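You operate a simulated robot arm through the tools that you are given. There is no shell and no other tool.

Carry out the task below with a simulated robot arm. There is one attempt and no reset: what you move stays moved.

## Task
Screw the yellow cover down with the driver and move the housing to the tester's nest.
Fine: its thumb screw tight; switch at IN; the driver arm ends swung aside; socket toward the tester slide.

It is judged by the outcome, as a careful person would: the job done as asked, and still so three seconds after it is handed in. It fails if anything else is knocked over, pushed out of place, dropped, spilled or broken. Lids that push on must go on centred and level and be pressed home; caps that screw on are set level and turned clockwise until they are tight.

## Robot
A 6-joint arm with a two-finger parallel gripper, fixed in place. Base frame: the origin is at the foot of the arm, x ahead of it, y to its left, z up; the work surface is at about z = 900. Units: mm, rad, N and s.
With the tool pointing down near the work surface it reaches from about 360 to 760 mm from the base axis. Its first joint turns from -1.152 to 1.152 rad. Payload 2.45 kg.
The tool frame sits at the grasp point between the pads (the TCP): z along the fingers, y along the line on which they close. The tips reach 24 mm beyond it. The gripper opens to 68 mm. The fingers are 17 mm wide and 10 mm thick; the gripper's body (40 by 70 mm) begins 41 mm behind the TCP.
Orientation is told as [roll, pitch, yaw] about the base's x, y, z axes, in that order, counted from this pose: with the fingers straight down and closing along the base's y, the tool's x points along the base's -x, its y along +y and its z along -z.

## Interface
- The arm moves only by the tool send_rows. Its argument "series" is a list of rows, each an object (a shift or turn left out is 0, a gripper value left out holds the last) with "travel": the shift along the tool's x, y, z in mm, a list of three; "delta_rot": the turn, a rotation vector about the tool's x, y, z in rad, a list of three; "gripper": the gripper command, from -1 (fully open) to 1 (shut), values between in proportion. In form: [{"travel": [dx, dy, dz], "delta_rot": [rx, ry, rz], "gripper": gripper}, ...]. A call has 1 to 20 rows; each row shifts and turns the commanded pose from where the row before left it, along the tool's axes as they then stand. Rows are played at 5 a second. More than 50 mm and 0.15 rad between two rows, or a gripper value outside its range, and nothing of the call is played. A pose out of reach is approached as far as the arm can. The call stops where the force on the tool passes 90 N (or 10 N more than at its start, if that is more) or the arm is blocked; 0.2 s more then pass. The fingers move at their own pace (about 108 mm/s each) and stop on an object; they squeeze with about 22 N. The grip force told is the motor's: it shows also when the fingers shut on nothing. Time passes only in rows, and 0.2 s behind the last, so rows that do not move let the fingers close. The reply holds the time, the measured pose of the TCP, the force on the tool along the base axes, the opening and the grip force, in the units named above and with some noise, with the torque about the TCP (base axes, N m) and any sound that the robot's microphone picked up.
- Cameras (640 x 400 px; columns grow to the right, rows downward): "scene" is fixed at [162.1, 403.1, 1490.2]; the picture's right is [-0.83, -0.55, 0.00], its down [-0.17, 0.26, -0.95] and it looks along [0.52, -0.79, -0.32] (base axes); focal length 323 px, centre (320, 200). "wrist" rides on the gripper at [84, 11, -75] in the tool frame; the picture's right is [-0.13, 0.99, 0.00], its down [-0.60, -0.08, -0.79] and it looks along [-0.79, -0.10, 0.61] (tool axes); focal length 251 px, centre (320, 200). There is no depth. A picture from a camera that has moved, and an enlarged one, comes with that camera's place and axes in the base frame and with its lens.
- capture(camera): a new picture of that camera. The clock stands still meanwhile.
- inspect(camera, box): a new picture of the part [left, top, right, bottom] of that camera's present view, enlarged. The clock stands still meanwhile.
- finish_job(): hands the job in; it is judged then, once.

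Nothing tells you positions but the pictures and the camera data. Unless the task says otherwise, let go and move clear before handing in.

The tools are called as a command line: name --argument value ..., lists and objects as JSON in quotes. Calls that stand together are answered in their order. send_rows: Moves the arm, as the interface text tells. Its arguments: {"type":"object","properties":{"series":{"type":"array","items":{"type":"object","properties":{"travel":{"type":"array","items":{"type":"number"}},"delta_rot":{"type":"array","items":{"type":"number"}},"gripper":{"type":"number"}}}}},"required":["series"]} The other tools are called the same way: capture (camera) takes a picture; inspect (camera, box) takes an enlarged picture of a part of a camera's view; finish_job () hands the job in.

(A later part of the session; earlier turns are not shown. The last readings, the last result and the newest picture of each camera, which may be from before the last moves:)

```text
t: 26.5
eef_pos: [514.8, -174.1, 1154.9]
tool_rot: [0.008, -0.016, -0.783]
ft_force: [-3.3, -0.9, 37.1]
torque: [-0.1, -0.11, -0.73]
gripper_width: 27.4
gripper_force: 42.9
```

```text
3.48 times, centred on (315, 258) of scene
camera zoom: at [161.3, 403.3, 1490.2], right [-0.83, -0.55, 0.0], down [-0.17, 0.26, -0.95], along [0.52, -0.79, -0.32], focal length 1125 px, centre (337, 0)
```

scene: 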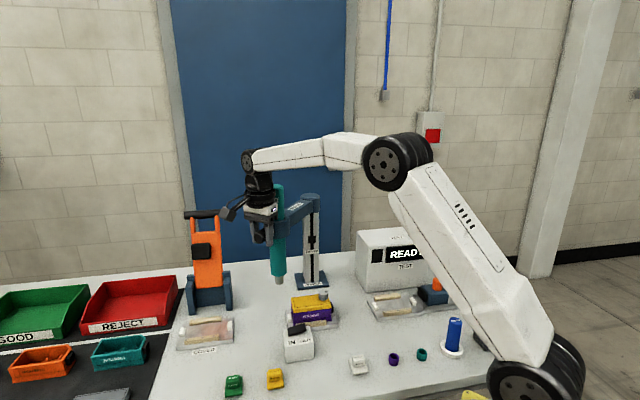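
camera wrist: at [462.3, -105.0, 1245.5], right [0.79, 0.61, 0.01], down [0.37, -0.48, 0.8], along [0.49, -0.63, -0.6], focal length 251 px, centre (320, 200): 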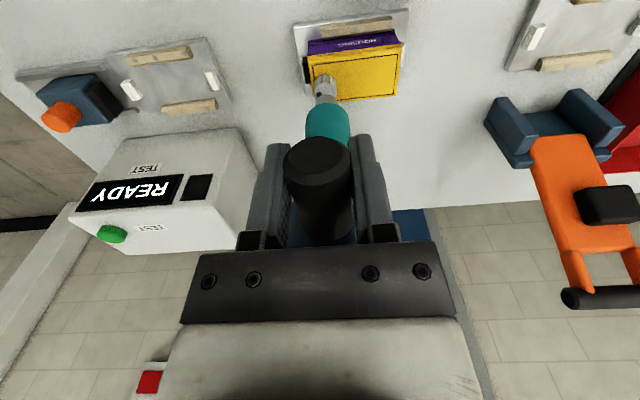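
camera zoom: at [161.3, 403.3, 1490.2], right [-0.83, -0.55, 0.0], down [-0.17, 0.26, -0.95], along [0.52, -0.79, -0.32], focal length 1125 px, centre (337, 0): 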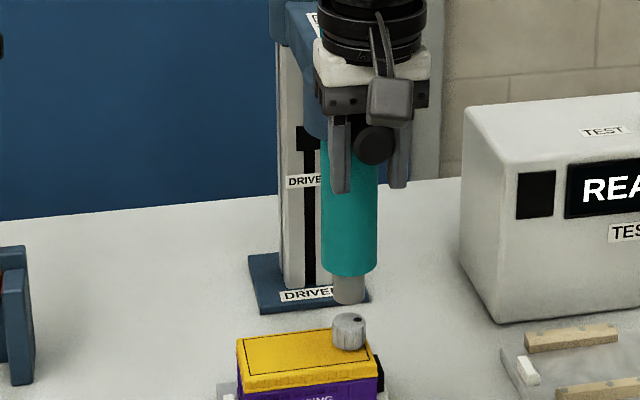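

send_rows --series '[{"travel": [0, 0, 4]}, {"travel": [0, 0, 4]}, {"travel": [0, 0, 4]}, {"travel": [0, 0, 3]}, {"travel": [0, 0, 0]}]'

inspect --camera "scene" --box '[285, 200, 345, 315]'

```text
t: 27.5
eef_pos: [517.6, -171.9, 1150.4]
tool_rot: [0.013, -0.03, -0.784]
ft_force: [-18.6, 12.6, 13.5]
torque: [-1.36, -0.63, -0.95]
gripper_width: 27.5
gripper_force: 42.7
stopped in row 4: the force on the tool passed its limit at 93 N (the readings are from after the stop); the commanded pose is now the measured one
```

```text
3.48 times, centred on (315, 258) of scene
camera zoom: at [161.1, 403.7, 1490.1], right [-0.83, -0.55, 0.0], down [-0.17, 0.26, -0.95], along [0.52, -0.79, -0.32], focal length 1125 px, centre (337, 0)
```

zoom: 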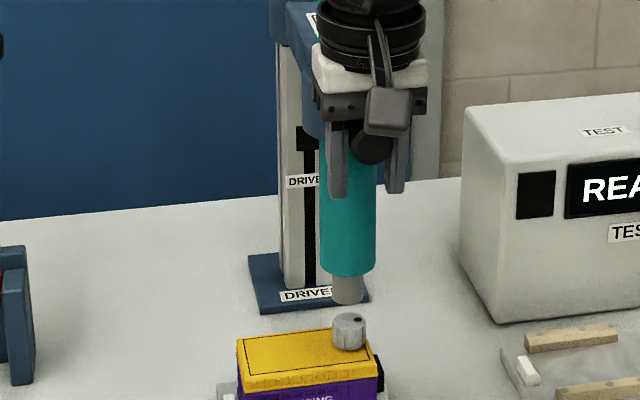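

The push spiked when the palm met the handle. I'll try again in much smaller steps and watch the force build-up.

send_rows --series '[{"travel": [0, 0, 1]}, {"travel": [0, 0, 1]}, {"travel": [0, 0, 1]}, {"travel": [0, 0, 0]}]'

capture --camera "wrist"

inspect --camera "scene" --box '[285, 170, 385, 250]'

```text
t: 28.5
eef_pos: [517.2, -172.6, 1150.4]
tool_rot: [0.015, -0.038, -0.78]
ft_force: [-25.3, 21.0, 45.4]
torque: [-0.9, -0.48, -0.71]
gripper_width: 27.5
gripper_force: 42.0
```

```text
taken
camera wrist: at [462.9, -105.8, 1221.9], right [0.79, 0.61, 0.02], down [0.34, -0.47, 0.81], along [0.51, -0.64, -0.58], focal length 251 px, centre (320, 200)
```

wrist: 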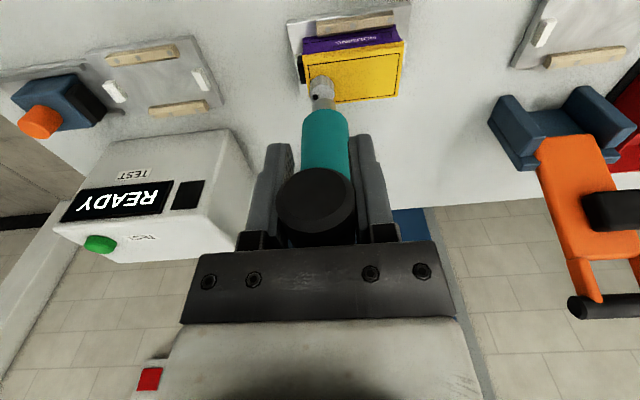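

```text
5.00 times, centred on (335, 210) of scene
camera zoom: at [160.4, 404.1, 1490.1], right [-0.83, -0.55, 0.0], down [-0.17, 0.26, -0.95], along [0.52, -0.79, -0.32], focal length 1617 px, centre (245, 150)
```

zoom: 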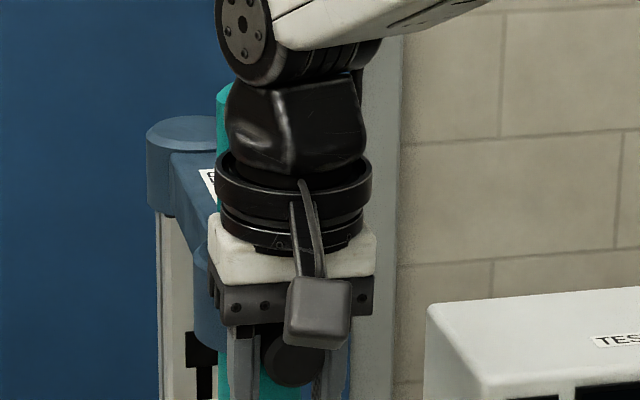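

The wrist flange is resting on the top of the teal driver body, which is what blocks the push. I'll open, back up, shift outward on the handle and tilt the tool top outward for clearance.

send_rows --series '[{"travel": [0, 0, 0], "gripper": -1}, {"travel": [0, 0, 0]}, {"travel": [0, 0, -10]}, {"travel": [0, 0, -15]}, {"travel": [6, 0, 0]}, {"delta_rot": [0.03, -0.12, 0]}, {"travel": [0, 0, 0]}]'

capture --camera "wrist"

inspect --camera "scene" --box '[265, 170, 385, 310]'

```text
t: 30.1
eef_pos: [513.2, -169.8, 1169.5]
tool_rot: [-0.016, -0.154, -0.779]
ft_force: [0.1, -0.8, 0.0]
torque: [-0.01, 0.0, 0.01]
gripper_width: 68.1
gripper_force: 0.1
```

```text
taken
camera wrist: at [454.6, -94.8, 1231.5], right [0.79, 0.61, 0.0], down [0.29, -0.38, 0.88], along [0.54, -0.69, -0.48], focal length 251 px, centre (320, 200)
```

wrist: 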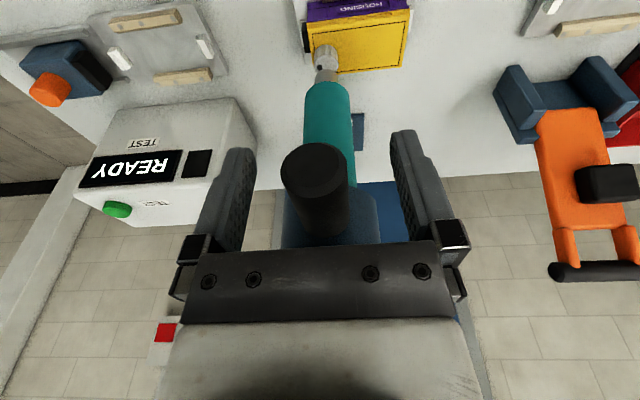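

```text
2.86 times, centred on (325, 240) of scene
camera zoom: at [162.1, 403.1, 1490.2], right [-0.83, -0.55, 0.0], down [-0.17, 0.26, -0.95], along [0.52, -0.79, -0.32], focal length 924 px, centre (306, 86)
```

zoom: 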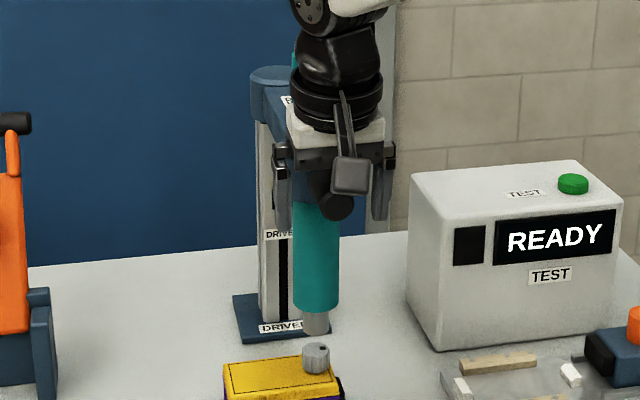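

The tool is now tilted clear of the driver body. I'll go down until the palm is near the handle, then close and push gently.

send_rows --series '[{"travel": [3, 0, 0]}, {"travel": [0.8, 0, 5]}, {"travel": [0.8, 0, 5]}, {"travel": [0.8, 0, 5]}, {"travel": [0.6, 0, 4]}, {"travel": [0.3, 0, 2]}, {"travel": [0, 0, 0]}]'

inspect --camera "scene" --box '[265, 170, 385, 310]'

capture --camera "wrist"

```text
t: 31.7
eef_pos: [511.7, -167.9, 1149.0]
tool_rot: [-0.014, -0.153, -0.779]
ft_force: [0.0, -0.1, 0.3]
torque: [0.01, -0.02, -0.03]
gripper_width: 68.2
gripper_force: 0.0
```

```text
2.86 times, centred on (325, 240) of scene
camera zoom: at [162.1, 403.1, 1490.2], right [-0.83, -0.55, 0.0], down [-0.17, 0.26, -0.95], along [0.52, -0.79, -0.32], focal length 924 px, centre (306, 86)
```

zoom: 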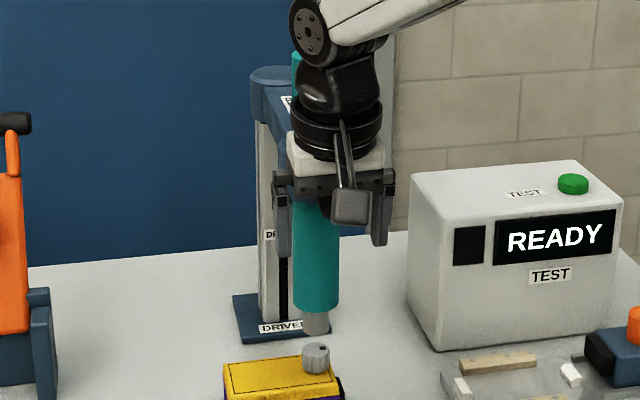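

```text
taken
camera wrist: at [453.4, -92.9, 1209.8], right [0.79, 0.61, 0.0], down [0.29, -0.38, 0.88], along [0.54, -0.69, -0.48], focal length 251 px, centre (320, 200)
```

wrist: 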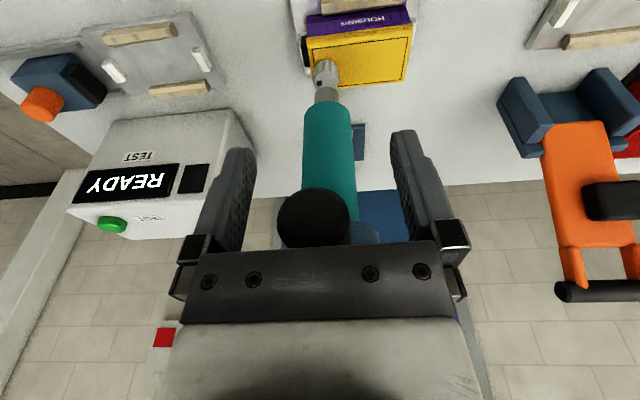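

send_rows --series '[{"travel": [0.3, 0, 2]}, {"travel": [0.3, 0, 2]}, {"travel": [0.2, 0, 1.5]}, {"travel": [0.2, 0, 1.5]}, {"travel": [0.2, 0, 1.5]}, {"travel": [0, 0, 0]}]'

```text
t: 33.1
eef_pos: [511.3, -168.1, 1143.8]
tool_rot: [-0.012, -0.163, -0.78]
ft_force: [-9.4, 10.7, 42.0]
torque: [-0.1, 0.07, -0.02]
gripper_width: 67.7
gripper_force: 0.0
```

The palm now bears on the handle at about 42 N. I'll keep pushing down slowly.

send_rows --series '[{"travel": [0.2, 0, 1]}, {"travel": [0.2, 0, 1]}, {"travel": [0.2, 0, 1]}, {"travel": [0.2, 0, 1]}, {"travel": [0.2, 0, 1]}, {"travel": [0.2, 0, 1]}, {"travel": [0, 0, 0]}]'

inspect --camera "scene" --box '[265, 170, 385, 310]'

```text
t: 34.7
eef_pos: [514.0, -169.0, 1144.9]
tool_rot: [-0.004, -0.175, -0.783]
ft_force: [-18.8, 19.0, 73.8]
torque: [-0.22, 0.06, -0.11]
gripper_width: 68.2
gripper_force: 0.0
```

```text
2.86 times, centred on (325, 240) of scene
camera zoom: at [160.1, 404.2, 1490.1], right [-0.83, -0.55, 0.0], down [-0.17, 0.26, -0.95], along [0.52, -0.79, -0.32], focal length 924 px, centre (306, 86)
```

zoom: 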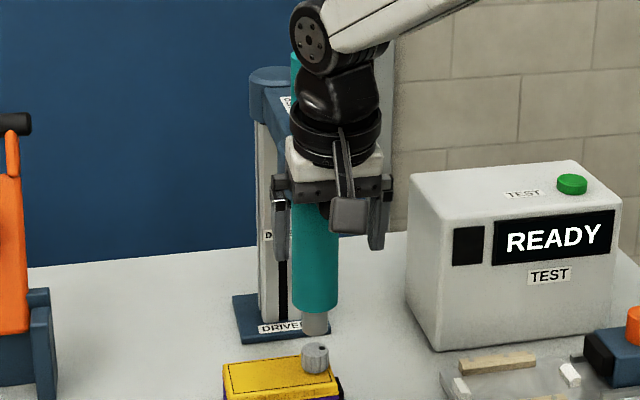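

The handle stays put at 74 N, so it is probably only for swinging, and the driver body may be what plunges. I'll back off and look at the driver's top and clamp closely.

send_rows --series '[{"travel": [-0.5, 0, -10]}, {"travel": [0, 0, -30]}, {"travel": [0, 0, -40]}, {"travel": [0, 0, -45]}, {"travel": [0, 0, -45]}, {"travel": [20, 0, -40]}, {"travel": [40, 0, 0]}, {"travel": [0, 0, 0]}]'

capture --camera "wrist"

inspect --camera "scene" --box '[265, 170, 385, 310]'

```text
t: 36.5
eef_pos: [448.8, -100.5, 1332.7]
tool_rot: [-0.016, -0.155, -0.78]
ft_force: [0.1, -0.3, 0.1]
torque: [0.02, 0.03, 0.0]
gripper_width: 67.8
gripper_force: 0.0
```

```text
taken
camera wrist: at [391.4, -26.2, 1394.4], right [0.79, 0.61, 0.0], down [0.29, -0.38, 0.88], along [0.54, -0.69, -0.48], focal length 251 px, centre (320, 200)
```

wrist: 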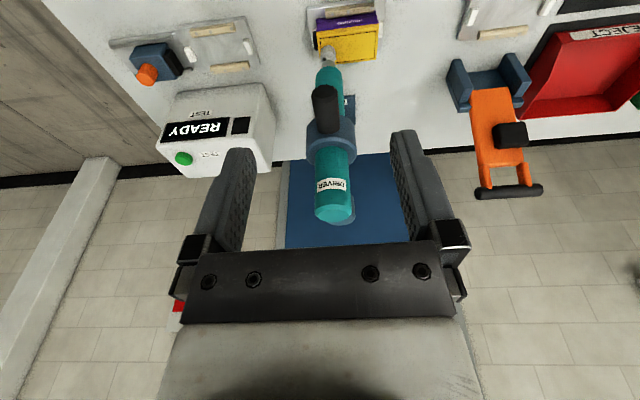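

```text
2.86 times, centred on (325, 240) of scene
camera zoom: at [162.1, 403.1, 1490.2], right [-0.83, -0.55, 0.0], down [-0.17, 0.26, -0.95], along [0.52, -0.79, -0.32], focal length 924 px, centre (306, 86)
```

zoom: 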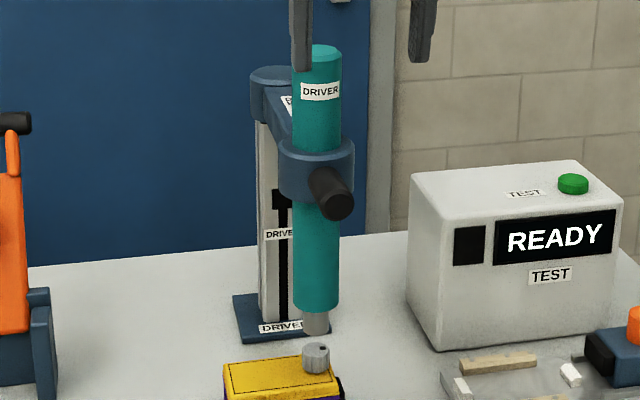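

inspect --camera "wrist" --box '[270, 30, 390, 240]'

inspect --camera "scene" --box '[295, 175, 355, 255]'

inspect --camera "scene" --box '[285, 235, 345, 315]'

```text
1.90 times, centred on (330, 135) of wrist
camera zoom: at [391.4, -26.2, 1394.4], right [0.79, 0.61, 0.0], down [0.29, -0.38, 0.88], along [0.54, -0.69, -0.48], focal length 479 px, centre (301, 324)
```

zoom: 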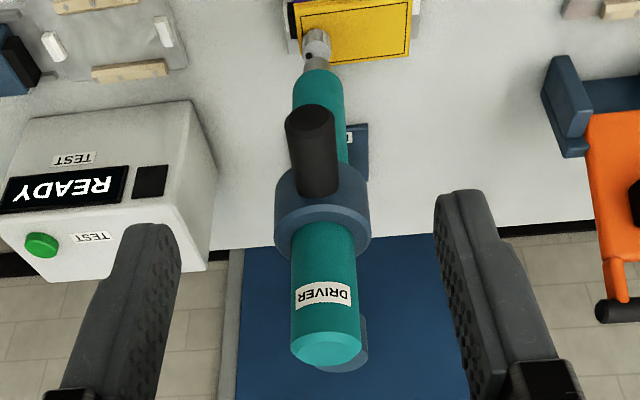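

```text
5.00 times, centred on (325, 215) of scene
camera zoom: at [162.1, 403.1, 1490.2], right [-0.83, -0.55, 0.0], down [-0.17, 0.26, -0.95], along [0.52, -0.79, -0.32], focal length 1617 px, centre (295, 125)
```

zoom: 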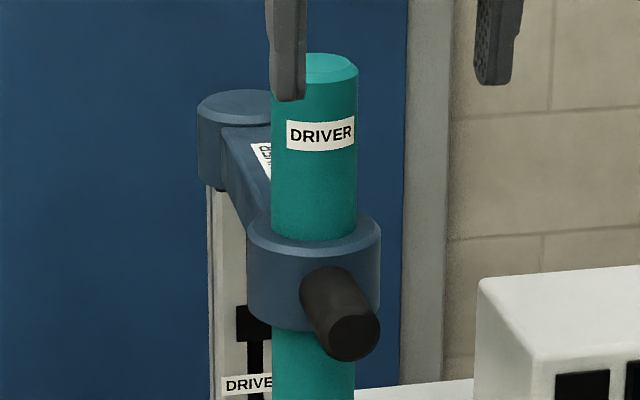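

```text
5.00 times, centred on (315, 275) of scene
camera zoom: at [162.1, 403.1, 1490.2], right [-0.83, -0.55, 0.0], down [-0.17, 0.26, -0.95], along [0.52, -0.79, -0.32], focal length 1617 px, centre (345, -175)
```

zoom: 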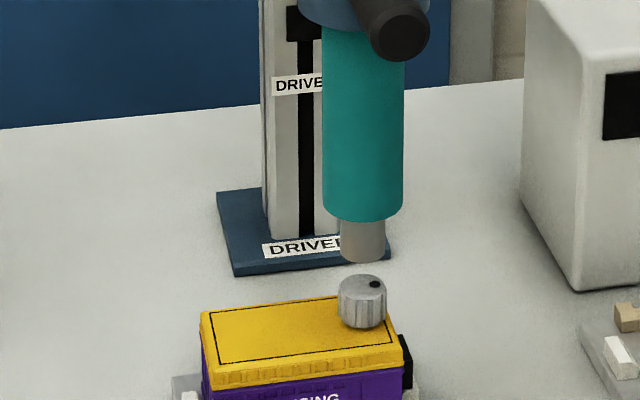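

The bit is well aligned over the screw. I'll make the tool vertical again, shut the fingers, and press on the top of the driver body at about (559,-214,1272).

send_rows --series '[{"delta_rot": [-0.008, 0.078, 0], "gripper": 1}, {"delta_rot": [-0.008, 0.077, 0]}, {"travel": [-40, -0.7, 0]}, {"travel": [-40, -0.7, 0]}, {"travel": [-40, -0.7, 0]}, {"travel": [-38, -0.7, 0]}, {"travel": [0, 0, 0]}]'

capture --camera "wrist"

inspect --camera "scene" --box '[265, 130, 385, 270]'

```text
t: 38.1
eef_pos: [559.2, -214.6, 1331.7]
tool_rot: [0.0, 0.001, -0.782]
ft_force: [-0.5, 0.8, -0.3]
torque: [0.04, 0.01, 0.03]
gripper_width: 0.0
gripper_force: 21.7
```

```text
taken
camera wrist: at [508.1, -148.4, 1407.3], right [0.79, 0.61, 0.0], down [0.37, -0.48, 0.79], along [0.48, -0.63, -0.61], focal length 251 px, centre (320, 200)
```

wrist: 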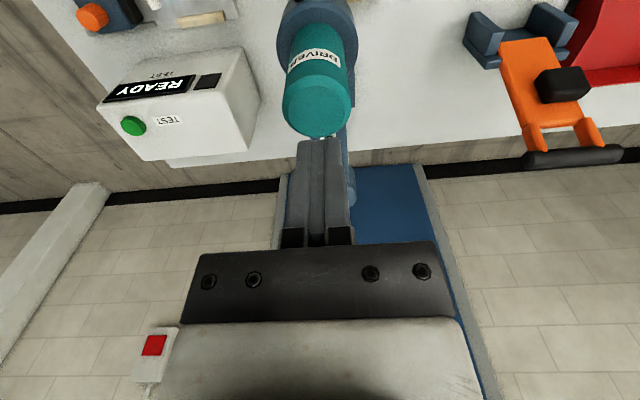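

```text
2.86 times, centred on (325, 200) of scene
camera zoom: at [162.1, 403.1, 1490.2], right [-0.83, -0.55, 0.0], down [-0.17, 0.26, -0.95], along [0.52, -0.79, -0.32], focal length 924 px, centre (306, 200)
```

zoom: 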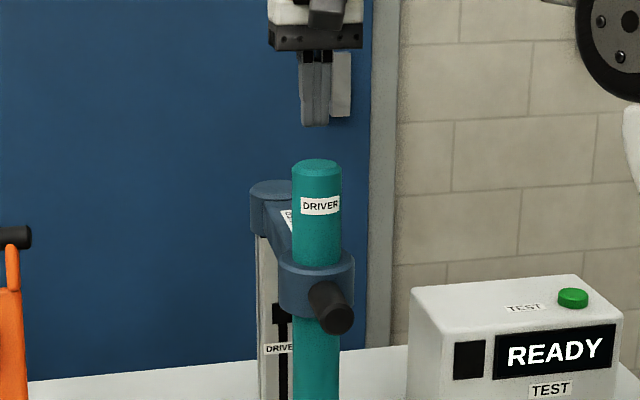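

I'm over the driver's top and descending onto it, slowly near contact.

send_rows --series '[{"travel": [-1.5, 0, 15]}, {"travel": [0, 0, 12]}, {"travel": [0, 0, 3]}, {"travel": [0, 0, 3]}, {"travel": [0, 0, 3]}, {"travel": [0, 0, 3]}, {"travel": [0, 0, 0]}]'

inspect --camera "scene" --box '[265, 170, 385, 310]'

```text
t: 39.7
eef_pos: [559.5, -216.3, 1293.6]
tool_rot: [0.0, 0.002, -0.781]
ft_force: [0.8, -2.2, 2.9]
torque: [-0.08, -0.06, 0.0]
gripper_width: 0.0
gripper_force: 22.4
```

```text
2.86 times, centred on (325, 240) of scene
camera zoom: at [162.1, 403.0, 1490.2], right [-0.83, -0.55, 0.0], down [-0.17, 0.26, -0.95], along [0.52, -0.79, -0.32], focal length 924 px, centre (306, 86)
```

zoom: 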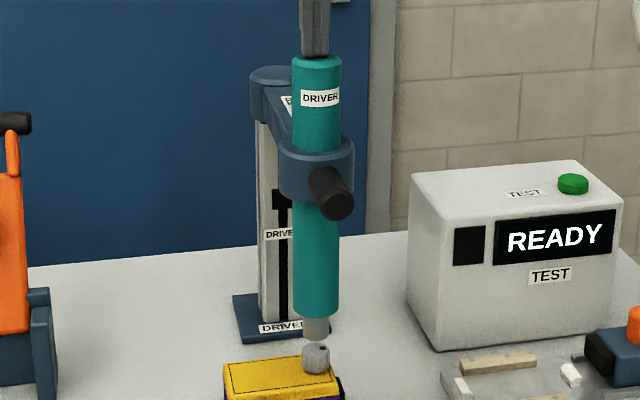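

The driver body slides down in its clamp with only 3 N, so this is the right way. I'll continue until the bit seats on the screw.

send_rows --series '[{"travel": [0, 0, 3]}, {"travel": [0, 0, 3]}, {"travel": [0, 0, 3]}, {"travel": [0, 0, 0]}]'

inspect --camera "scene" --box '[285, 235, 345, 315]'

```text
t: 40.7
eef_pos: [559.8, -216.4, 1283.6]
tool_rot: [-0.001, 0.003, -0.783]
ft_force: [1.6, 2.0, 4.6]
torque: [-0.03, -0.07, 0.0]
gripper_width: 0.0
gripper_force: 21.1
```

```text
5.00 times, centred on (315, 275) of scene
camera zoom: at [162.1, 403.2, 1490.1], right [-0.83, -0.55, 0.0], down [-0.17, 0.26, -0.95], along [0.52, -0.79, -0.32], focal length 1617 px, centre (345, -175)
```

zoom: 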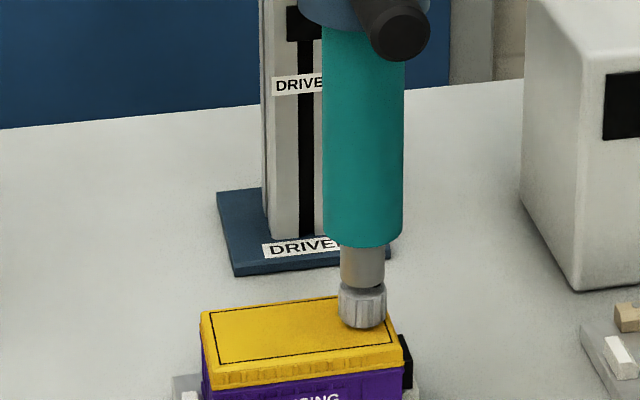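

The bit is now just over the screw head and centred. I'll keep pressing in small steps, watching the force and listening for the driver.

send_rows --series '[{"travel": [0, 0, 2]}, {"travel": [0, 0, 2]}, {"travel": [0, 0, 2]}, {"travel": [0, 0, 0]}]'

inspect --camera "scene" --box '[285, 235, 345, 315]'

```text
t: 41.7
eef_pos: [560.6, -216.5, 1278.0]
tool_rot: [-0.001, 0.003, -0.782]
ft_force: [-1.6, -0.9, 5.8]
torque: [-0.03, 0.02, -0.06]
gripper_width: 0.1
gripper_force: 21.8
```

```text
5.00 times, centred on (315, 275) of scene
camera zoom: at [161.9, 403.1, 1490.2], right [-0.83, -0.55, 0.0], down [-0.17, 0.26, -0.95], along [0.52, -0.79, -0.32], focal length 1617 px, centre (345, -175)
```

zoom: 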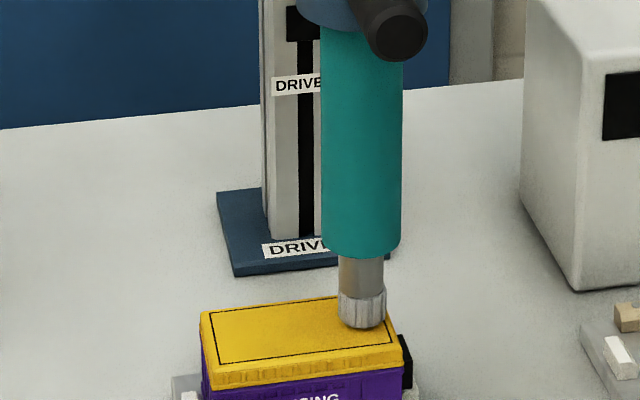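

send_rows --series '[{"travel": [0, 0, 1.5]}, {"travel": [0, 0, 1.5]}, {"travel": [0, 0, 1.5]}, {"travel": [0, 0, 0]}]'

inspect --camera "scene" --box '[285, 235, 345, 315]'

```text
t: 42.7
eef_pos: [559.2, -215.3, 1274.0]
tool_rot: [-0.002, 0.001, -0.781]
ft_force: [-0.7, 0.4, 11.4]
torque: [-0.01, 0.03, 0.12]
gripper_width: 0.0
gripper_force: 22.3
```

```text
5.00 times, centred on (315, 275) of scene
camera zoom: at [161.8, 403.2, 1490.2], right [-0.83, -0.55, 0.0], down [-0.17, 0.26, -0.95], along [0.52, -0.79, -0.32], focal length 1617 px, centre (345, -175)
```

zoom: 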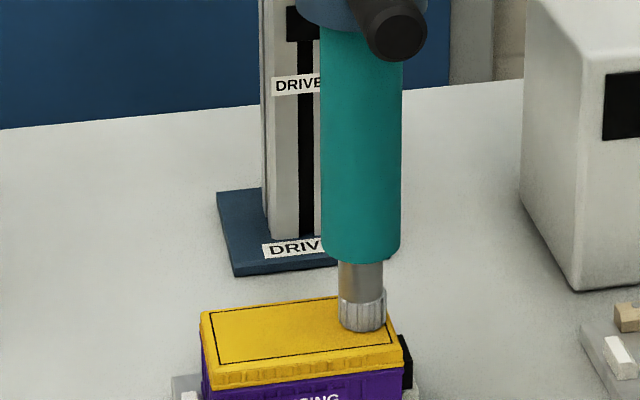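

The screw seems to be turning down under the bit, with the force at 11 N and some torque showing. I'll keep following it down.

send_rows --series '[{"travel": [0, 0, 1]}, {"travel": [0, 0, 0]}, {"travel": [0, 0, 1]}, {"travel": [0, 0, 0]}, {"travel": [0, 0, 1]}, {"travel": [0, 0, 0]}]'

inspect --camera "scene" --box '[285, 235, 345, 315]'

```text
t: 44.1
eef_pos: [559.4, -214.5, 1273.3]
tool_rot: [0.001, -0.003, -0.782]
ft_force: [1.3, 2.8, 26.1]
torque: [0.14, 0.11, 0.26]
gripper_width: 0.0
gripper_force: 22.1
```

```text
5.00 times, centred on (315, 275) of scene
camera zoom: at [161.6, 403.4, 1490.1], right [-0.83, -0.55, 0.0], down [-0.17, 0.26, -0.95], along [0.52, -0.79, -0.32], focal length 1617 px, centre (345, -175)
```

zoom: 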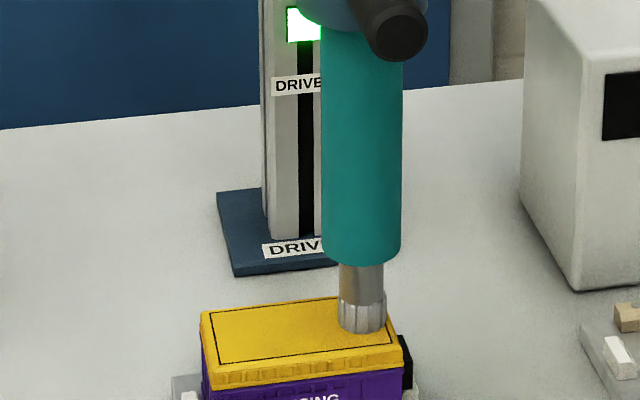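

The lamp on the driver column has turned green, so it looks as if torque has been reached. I'll hold briefly to confirm that nothing more moves.

send_rows --series '[{"travel": [0, 0, 0.5]}, {"travel": [0, 0, 0]}, {"travel": [0, 0, 0]}, {"travel": [0, 0, 0]}, {"travel": [0, 0, 0]}, {"travel": [0, 0, 0]}, {"travel": [0, 0, 0]}, {"travel": [0, 0, 0]}]'

inspect --camera "scene" --box '[285, 235, 345, 315]'

```text
t: 45.9
eef_pos: [559.5, -214.8, 1272.4]
tool_rot: [0.003, -0.004, -0.781]
ft_force: [0.3, 3.5, 28.7]
torque: [0.18, 0.13, 0.23]
gripper_width: 0.0
gripper_force: 21.8
```

```text
5.00 times, centred on (315, 275) of scene
camera zoom: at [161.5, 403.4, 1490.1], right [-0.83, -0.55, 0.0], down [-0.17, 0.26, -0.95], along [0.52, -0.79, -0.32], focal length 1617 px, centre (345, -175)
```

zoom: 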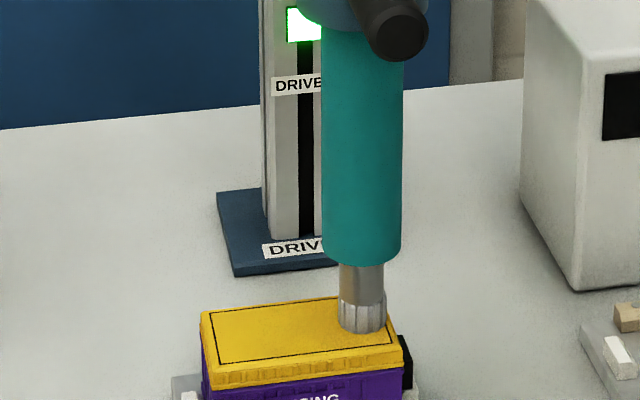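

The reading is stable and the lamp is green. I'll lift off and let the driver spring back up.

send_rows --series '[{"travel": [0, 0, -4]}, {"travel": [0, 0, -8]}, {"travel": [0, 0, -12]}, {"travel": [0, 0, -20]}, {"travel": [0, 0, -25]}, {"travel": [0, 0, 0]}]'

inspect --camera "scene" --box '[265, 170, 385, 310]'

inspect --camera "scene" --box '[285, 255, 345, 335]'

```text
t: 47.3
eef_pos: [561.0, -214.7, 1338.3]
tool_rot: [0.0, 0.002, -0.782]
ft_force: [0.0, 0.6, 0.5]
torque: [0.0, 0.02, 0.04]
gripper_width: 0.2
gripper_force: 21.7
```

```text
2.86 times, centred on (325, 240) of scene
camera zoom: at [162.1, 403.1, 1490.2], right [-0.83, -0.55, 0.0], down [-0.17, 0.26, -0.95], along [0.52, -0.79, -0.32], focal length 924 px, centre (306, 86)
```

zoom: 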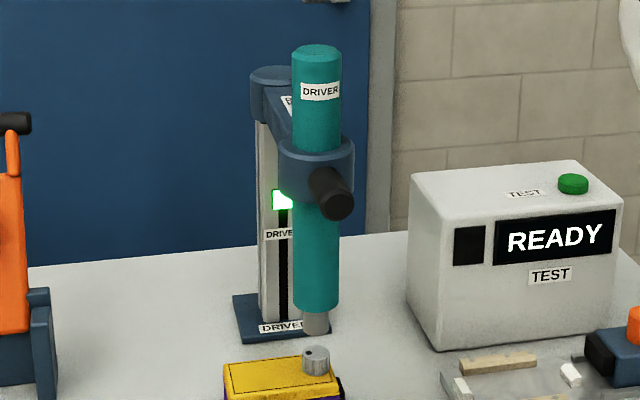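

```text
5.00 times, centred on (315, 295) of scene
camera zoom: at [162.1, 403.1, 1490.2], right [-0.83, -0.55, 0.0], down [-0.17, 0.26, -0.95], along [0.52, -0.79, -0.32], focal length 1617 px, centre (345, -275)
```

zoom: 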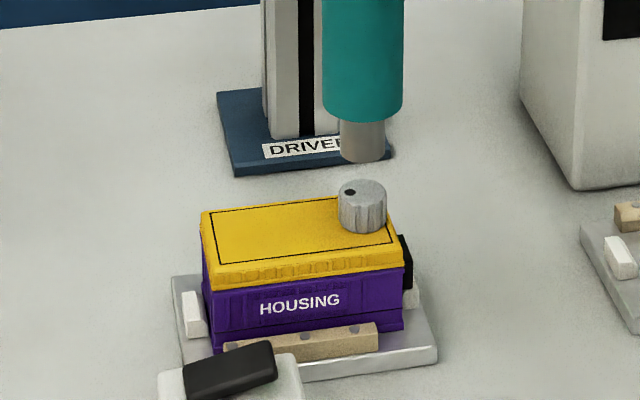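

The screw's dot has turned and the head sits lower, and the lamp stays green. Next I'll grip the handle again and swing the driver arm back aside.

send_rows --series '[{"travel": [34, -0.6, 0], "gripper": -1}, {"travel": [33, -0.6, 0]}, {"travel": [0, 0, 40]}, {"travel": [0, 0, 40]}, {"travel": [0, 0, 40]}, {"travel": [0, 0, 0]}]'

capture --camera "wrist"

```text
t: 48.7
eef_pos: [511.0, -168.0, 1217.4]
tool_rot: [0.0, 0.002, -0.782]
ft_force: [0.0, -0.4, 0.7]
torque: [-0.02, 0.07, 0.03]
gripper_width: 68.1
gripper_force: 0.0
```

```text
taken
camera wrist: at [458.4, -101.7, 1293.4], right [0.79, 0.61, 0.0], down [0.37, -0.48, 0.79], along [0.49, -0.63, -0.61], focal length 251 px, centre (320, 200)
```

wrist: 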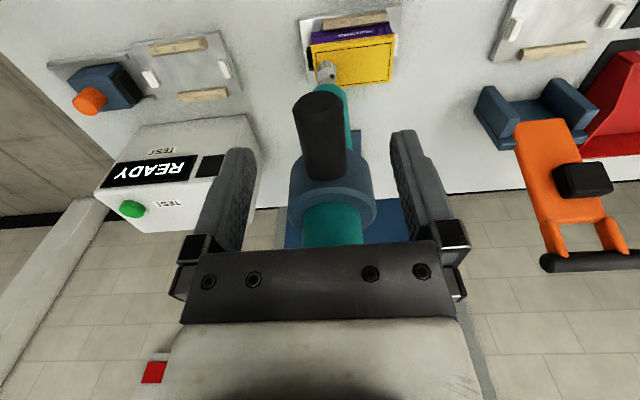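

send_rows --series '[{"travel": [0, 0, 16]}, {"travel": [0, 0, 16]}, {"travel": [0, 0, 14]}, {"travel": [0, 0, 0], "gripper": 1}, {"travel": [0, 0, 0]}, {"travel": [0, 0, 0]}]'

```text
t: 50.1
eef_pos: [510.1, -169.2, 1174.0]
tool_rot: [0.0, 0.002, -0.783]
ft_force: [-3.9, -0.1, -1.5]
torque: [-0.29, -0.27, -0.54]
gripper_width: 27.3
gripper_force: 41.3
```

send_rows --series '[{"travel": [-0.3, 12.3, 0], "delta_rot": [0, 0, 0.05]}, {"travel": [-1.2, 24.5, 0], "delta_rot": [0, 0, 0.1]}, {"travel": [-1.2, 24.5, 0], "delta_rot": [0, 0, 0.1]}, {"travel": [-1.2, 24.5, 0], "delta_rot": [0, 0, 0.1]}, {"travel": [-1.2, 24.5, 0], "delta_rot": [0, 0, 0.1]}, {"travel": [0, 0, 0]}]'

```text
t: 51.5
eef_pos: [603.9, -109.5, 1174.4]
tool_rot: [0.0, 0.002, -1.232]
ft_force: [-1.8, 16.0, -6.9]
torque: [0.54, 0.08, 0.93]
gripper_width: 27.6
gripper_force: 42.1
```

send_rows --series '[{"travel": [-1.2, 24.5, 0], "delta_rot": [0, 0, 0.1]}, {"travel": [-1.2, 24.5, 0], "delta_rot": [0, 0, 0.1]}, {"travel": [-1.2, 24.5, 0], "delta_rot": [0, 0, 0.1]}, {"travel": [-1.2, 24.5, 0], "delta_rot": [0, 0, 0.1]}, {"travel": [-0.3, 12.3, 0], "delta_rot": [0, 0, 0.05]}, {"travel": [0, 0, 0]}]'

capture --camera "scene"

```text
t: 52.9
eef_pos: [713.3, -94.4, 1174.4]
tool_rot: [0.003, 0.005, -1.677]
ft_force: [7.6, 25.2, 5.8]
torque: [-0.3, -0.25, 0.86]
gripper_width: 27.8
gripper_force: 42.8
```

```text
taken
```

scene: 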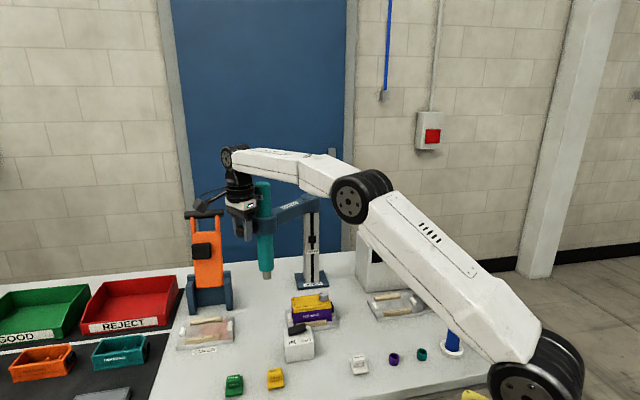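

The driver arm is back at its original aside position. I'll release it and rise clear.

send_rows --series '[{"travel": [0, 0, 0], "gripper": -1}, {"travel": [0, 0, 0]}, {"travel": [0, 0, -20]}, {"travel": [0, 0, -20]}, {"travel": [0, -10, -20]}, {"travel": [0, -30, -25]}, {"travel": [0, -40, -20]}, {"travel": [0, -45, 0]}, {"travel": [0, -45, 0]}, {"travel": [0, 0, 0]}]'

capture --camera "scene"

inspect --camera "scene" --box '[220, 170, 380, 340]'

```text
t: 55.1
eef_pos: [542.2, -79.0, 1278.9]
tool_rot: [0.0, 0.003, -1.681]
ft_force: [0.9, 0.5, 0.6]
torque: [0.04, -0.02, -0.03]
gripper_width: 67.9
gripper_force: 0.0
```

```text
taken
```

scene: 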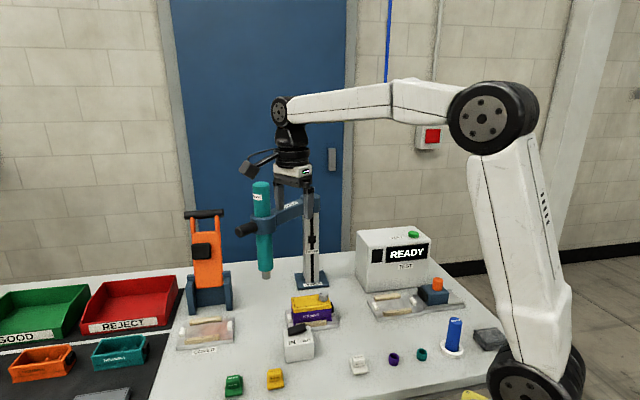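

```text
2.35 times, centred on (300, 255) of scene
camera zoom: at [162.0, 403.1, 1490.2], right [-0.83, -0.55, 0.0], down [-0.17, 0.26, -0.95], along [0.52, -0.79, -0.32], focal length 761 px, centre (367, 71)
```

zoom: 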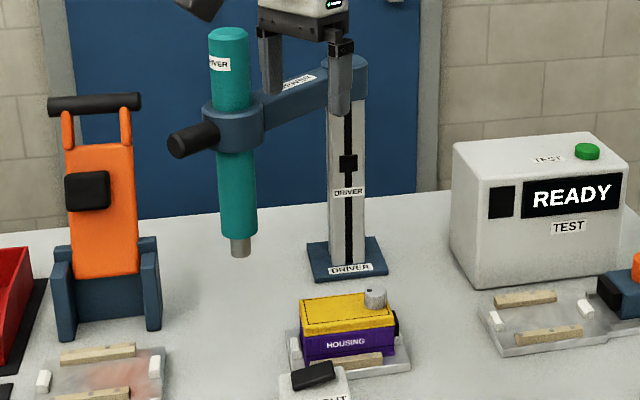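

The driver is clear and the switch still shows IN. The housing and the nest both lie at about 45°, so I'll yaw the tool to +0.785 and then look at both closely.

send_rows --series '[{"delta_rot": [0, 0, -0.145]}, {"delta_rot": [0, 0, -0.145]}, {"delta_rot": [0, 0, -0.145]}, {"delta_rot": [0, 0, -0.145]}, {"delta_rot": [0, 0, -0.145]}, {"delta_rot": [0, 0, -0.145]}, {"delta_rot": [0, 0, -0.145]}, {"delta_rot": [0, 0, -0.145]}, {"delta_rot": [0, 0, -0.145]}, {"delta_rot": [0, 0, -0.145]}, {"delta_rot": [0, 0, -0.145]}, {"delta_rot": [0, 0, -0.145]}, {"delta_rot": [0, 0, -0.145]}, {"delta_rot": [0, 0, -0.145]}, {"delta_rot": [0, 0, -0.145]}, {"delta_rot": [0, 0, -0.145]}, {"delta_rot": [0, 0, -0.146]}, {"travel": [0, 0, 0]}]'

```text
t: 58.9
eef_pos: [543.9, -80.0, 1278.3]
tool_rot: [0.002, -0.003, 0.789]
ft_force: [0.1, 1.3, -0.8]
torque: [0.02, 0.02, -0.02]
gripper_width: 68.3
gripper_force: 0.1
```

send_rows --series '[{"travel": [27, -26, 20]}, {"travel": [27, -26, 30]}, {"travel": [27, -26, 30]}, {"travel": [27, -26, 30]}, {"travel": [0, 0, 30]}, {"travel": [0, 0, 28]}, {"travel": [0, 0, 0]}]'

capture --camera "wrist"

inspect --camera "wrist" --box '[220, 20, 420, 170]'

```text
t: 60.5
eef_pos: [541.7, -230.0, 1109.6]
tool_rot: [0.002, 0.001, 0.785]
ft_force: [0.4, 1.0, -0.2]
torque: [-0.01, 0.04, -0.01]
gripper_width: 67.8
gripper_force: 0.0
```

```text
taken
camera wrist: at [475.0, -282.6, 1184.8], right [-0.61, 0.79, 0.0], down [0.48, 0.37, 0.79], along [0.63, 0.48, -0.61], focal length 251 px, centre (320, 200)
```

wrist: 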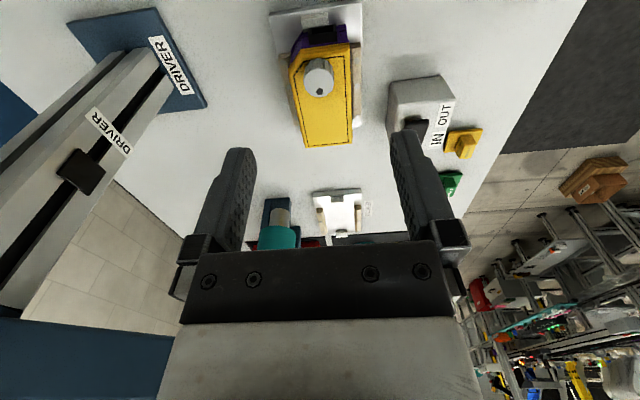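

```text
2.67 times, centred on (320, 95) of wrist
camera zoom: at [475.0, -282.6, 1184.8], right [-0.61, 0.79, 0.0], down [0.48, 0.37, 0.79], along [0.63, 0.48, -0.61], focal length 670 px, centre (320, 480)
```

zoom: 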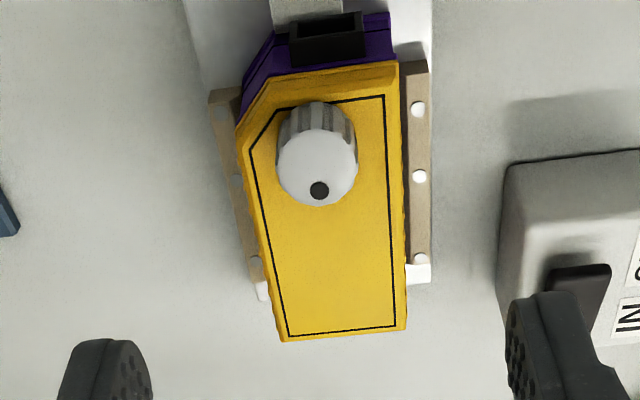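

The wrist view shows the housing centred near (583,-196), about 51 × 97 mm, with its cover top at z≈964 and the screw top at z≈985. Its socket faces the camera side. Next I'll take the matching view of the tester nest.

send_rows --series '[{"travel": [40, -1.5, 0]}, {"travel": [40, -1.5, 0]}, {"travel": [40, -1.5, 0]}, {"travel": [40, -1.5, 0]}, {"travel": [40, -1.5, 0]}, {"travel": [37, -1.2, 0]}, {"travel": [0, 0, 0]}]'

capture --camera "wrist"

inspect --camera "wrist" --box '[220, 0, 420, 150]'

capture --camera "scene"

```text
t: 62.1
eef_pos: [379.3, -404.3, 1112.0]
tool_rot: [0.001, -0.001, 0.786]
ft_force: [-0.5, 0.1, 0.3]
torque: [-0.03, -0.01, 0.0]
gripper_width: 68.2
gripper_force: 0.1
```

```text
taken
camera wrist: at [312.8, -457.0, 1187.9], right [-0.61, 0.79, 0.0], down [0.48, 0.37, 0.79], along [0.63, 0.48, -0.61], focal length 251 px, centre (320, 200)
```

wrist: 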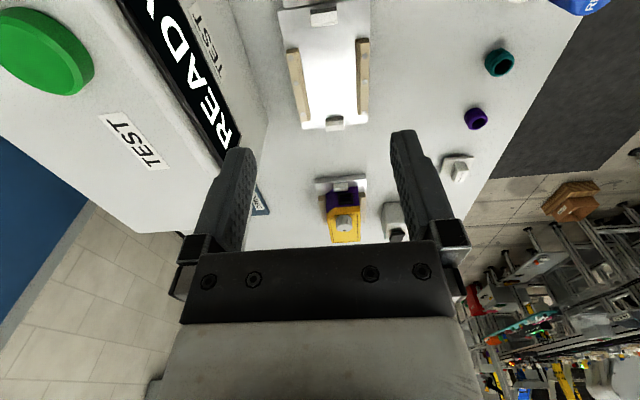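

```text
2.67 times, centred on (320, 75) of wrist
camera zoom: at [312.8, -457.0, 1187.9], right [-0.61, 0.79, 0.0], down [0.48, 0.37, 0.79], along [0.63, 0.48, -0.61], focal length 670 px, centre (320, 533)
```

zoom: 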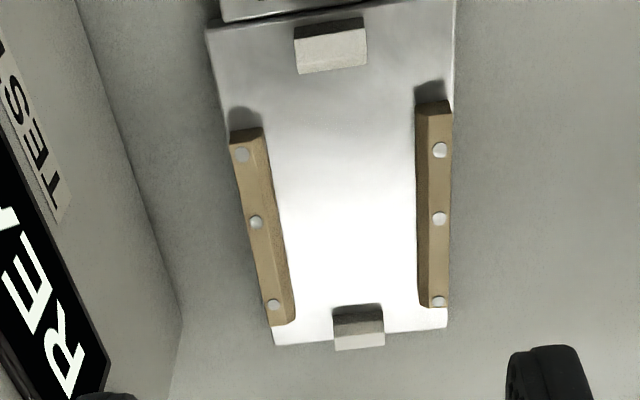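

```text
taken
```

scene: 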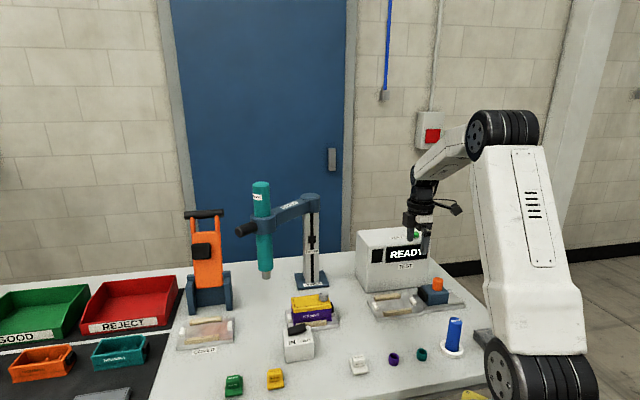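

Matching rail-pin features show that the nest is offset from the fixture by exactly (-170,-170), with the same orientation. That means the move is a 240 mm translation along tool x. I'll return over the housing to grasp it.

send_rows --series '[{"travel": [-49, 0.5, 0]}, {"travel": [-49, 0.5, 0]}, {"travel": [-49, 0.5, 0]}, {"travel": [-49, 0.5, 0]}, {"travel": [-49, 0.5, 0]}, {"travel": [-49, 0, 0]}, {"travel": [-3, 0, 30]}, {"travel": [0, 0, 30]}, {"travel": [0, 0, 30]}, {"travel": [0, 0, 0]}]'

capture --camera "wrist"

inspect --camera "scene" --box '[265, 235, 365, 340]'

```text
t: 64.3
eef_pos: [587.1, -193.5, 1018.6]
tool_rot: [-0.001, -0.001, 0.785]
ft_force: [0.5, 0.1, 0.3]
torque: [-0.02, 0.03, 0.02]
gripper_width: 67.9
gripper_force: 0.1
```

```text
taken
camera wrist: at [520.6, -245.7, 1094.1], right [-0.61, 0.79, 0.0], down [0.48, 0.37, 0.79], along [0.63, 0.48, -0.61], focal length 251 px, centre (320, 200)
```

wrist: 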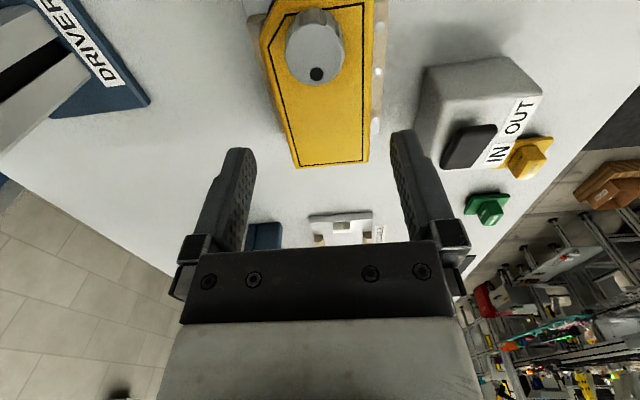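

```text
3.81 times, centred on (315, 288) of scene
camera zoom: at [162.1, 403.1, 1490.2], right [-0.83, -0.55, 0.0], down [-0.17, 0.26, -0.95], along [0.52, -0.79, -0.32], focal length 1232 px, centre (339, -133)
```

zoom: 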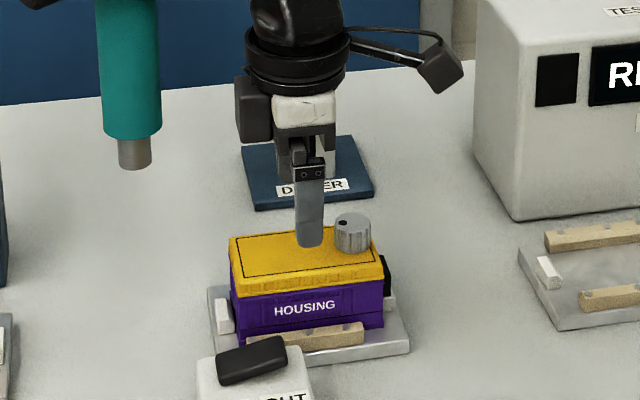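

Alignment is within about 1.5 mm. I'll make a small lateral correction and descend to grip height.

send_rows --series '[{"travel": [0, 1, 15]}, {"travel": [0, 0, 15]}, {"travel": [0, 0, 15]}, {"travel": [0, 0, 12]}, {"travel": [0, 0, 4]}, {"travel": [0, 0, 3]}, {"travel": [0, 0, 0]}]'

inspect --camera "scene" --box '[275, 265, 355, 340]'

capture --camera "wrist"

```text
t: 65.9
eef_pos: [586.3, -190.3, 955.9]
tool_rot: [0.0, 0.0, 0.786]
ft_force: [-0.1, -0.9, 0.6]
torque: [0.03, 0.0, -0.03]
gripper_width: 67.9
gripper_force: 0.1
```

```text
5.33 times, centred on (315, 302) of scene
camera zoom: at [162.1, 403.1, 1490.2], right [-0.83, -0.55, 0.0], down [-0.17, 0.26, -0.95], along [0.52, -0.79, -0.32], focal length 1724 px, centre (347, -347)
```

zoom: 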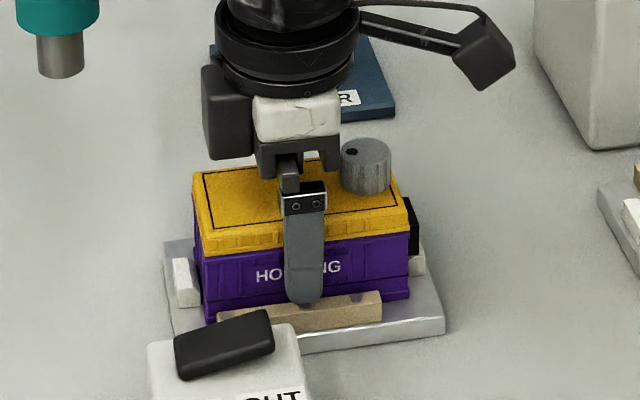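

```text
taken
camera wrist: at [519.5, -242.3, 1031.1], right [-0.61, 0.79, 0.0], down [0.48, 0.37, 0.79], along [0.63, 0.48, -0.61], focal length 251 px, centre (320, 200)
```

wrist: 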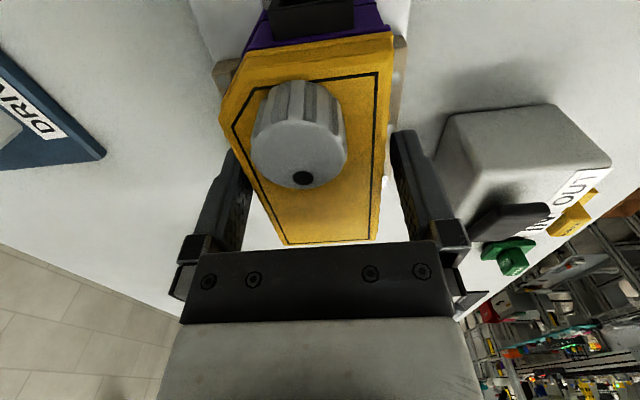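

The fingers straddle the housing evenly, above the rails and clear of the screw. I'm closing the grip.

send_rows --series '[{"travel": [0, 0, 0], "gripper": 1}, {"travel": [0, 0, 0]}, {"travel": [0, 0, 0]}, {"travel": [0, 0, 0]}]'

inspect --camera "scene" --box '[275, 265, 355, 340]'

```text
t: 66.9
eef_pos: [585.9, -190.4, 955.9]
tool_rot: [0.001, -0.001, 0.785]
ft_force: [0.3, 0.6, 0.4]
torque: [0.07, -0.07, -0.01]
gripper_width: 53.8
gripper_force: 21.7
```

```text
5.33 times, centred on (315, 302) of scene
camera zoom: at [162.1, 403.1, 1490.2], right [-0.83, -0.55, 0.0], down [-0.17, 0.26, -0.95], along [0.52, -0.79, -0.32], focal length 1724 px, centre (347, -347)
```

zoom: 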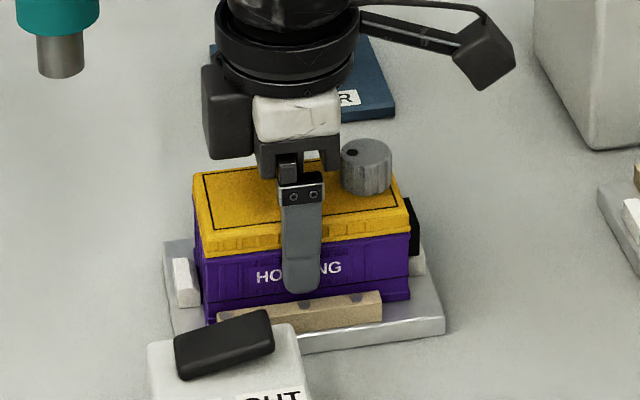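

The grip is firm at 53.8 mm with no side load. I'll lift slowly and check.

send_rows --series '[{"travel": [0, 0, -3]}, {"travel": [0, 0, -5]}, {"travel": [0, 0, -8]}, {"travel": [0, 0, -12]}, {"travel": [0, 0, 0]}, {"travel": [0, 0, 0]}]'

inspect --camera "scene" --box '[275, 245, 355, 340]'

capture --camera "wrist"

```text
t: 68.3
eef_pos: [586.6, -189.5, 982.5]
tool_rot: [0.001, 0.0, 0.785]
ft_force: [0.6, 0.3, -1.7]
torque: [-0.02, -0.05, 0.05]
gripper_width: 53.9
gripper_force: 22.2
```

```text
4.21 times, centred on (315, 292) of scene
camera zoom: at [162.1, 403.1, 1490.2], right [-0.83, -0.55, 0.0], down [-0.17, 0.26, -0.95], along [0.52, -0.79, -0.32], focal length 1361 px, centre (341, -190)
```

zoom: 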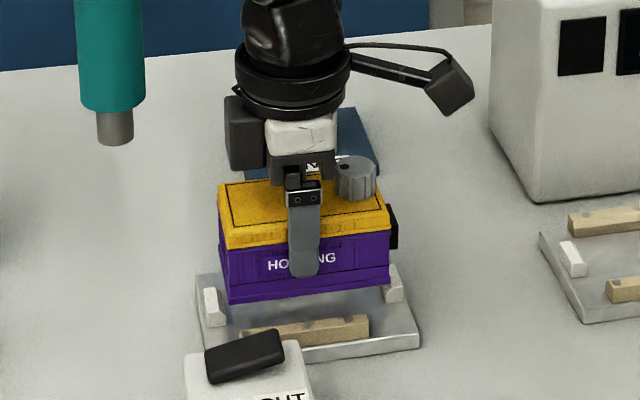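

```text
taken
camera wrist: at [520.0, -242.0, 1058.8], right [-0.61, 0.79, 0.0], down [0.48, 0.37, 0.79], along [0.63, 0.48, -0.61], focal length 251 px, centre (320, 200)
```

wrist: 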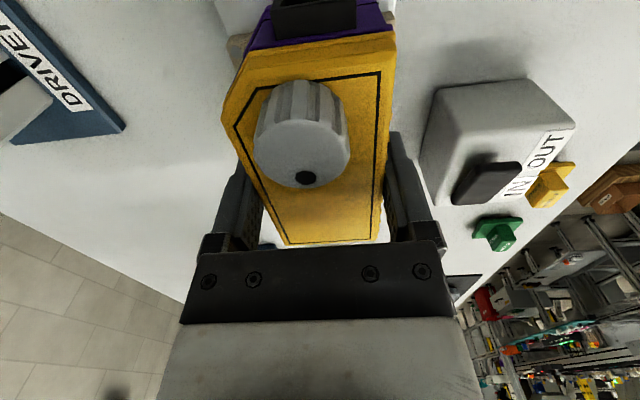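

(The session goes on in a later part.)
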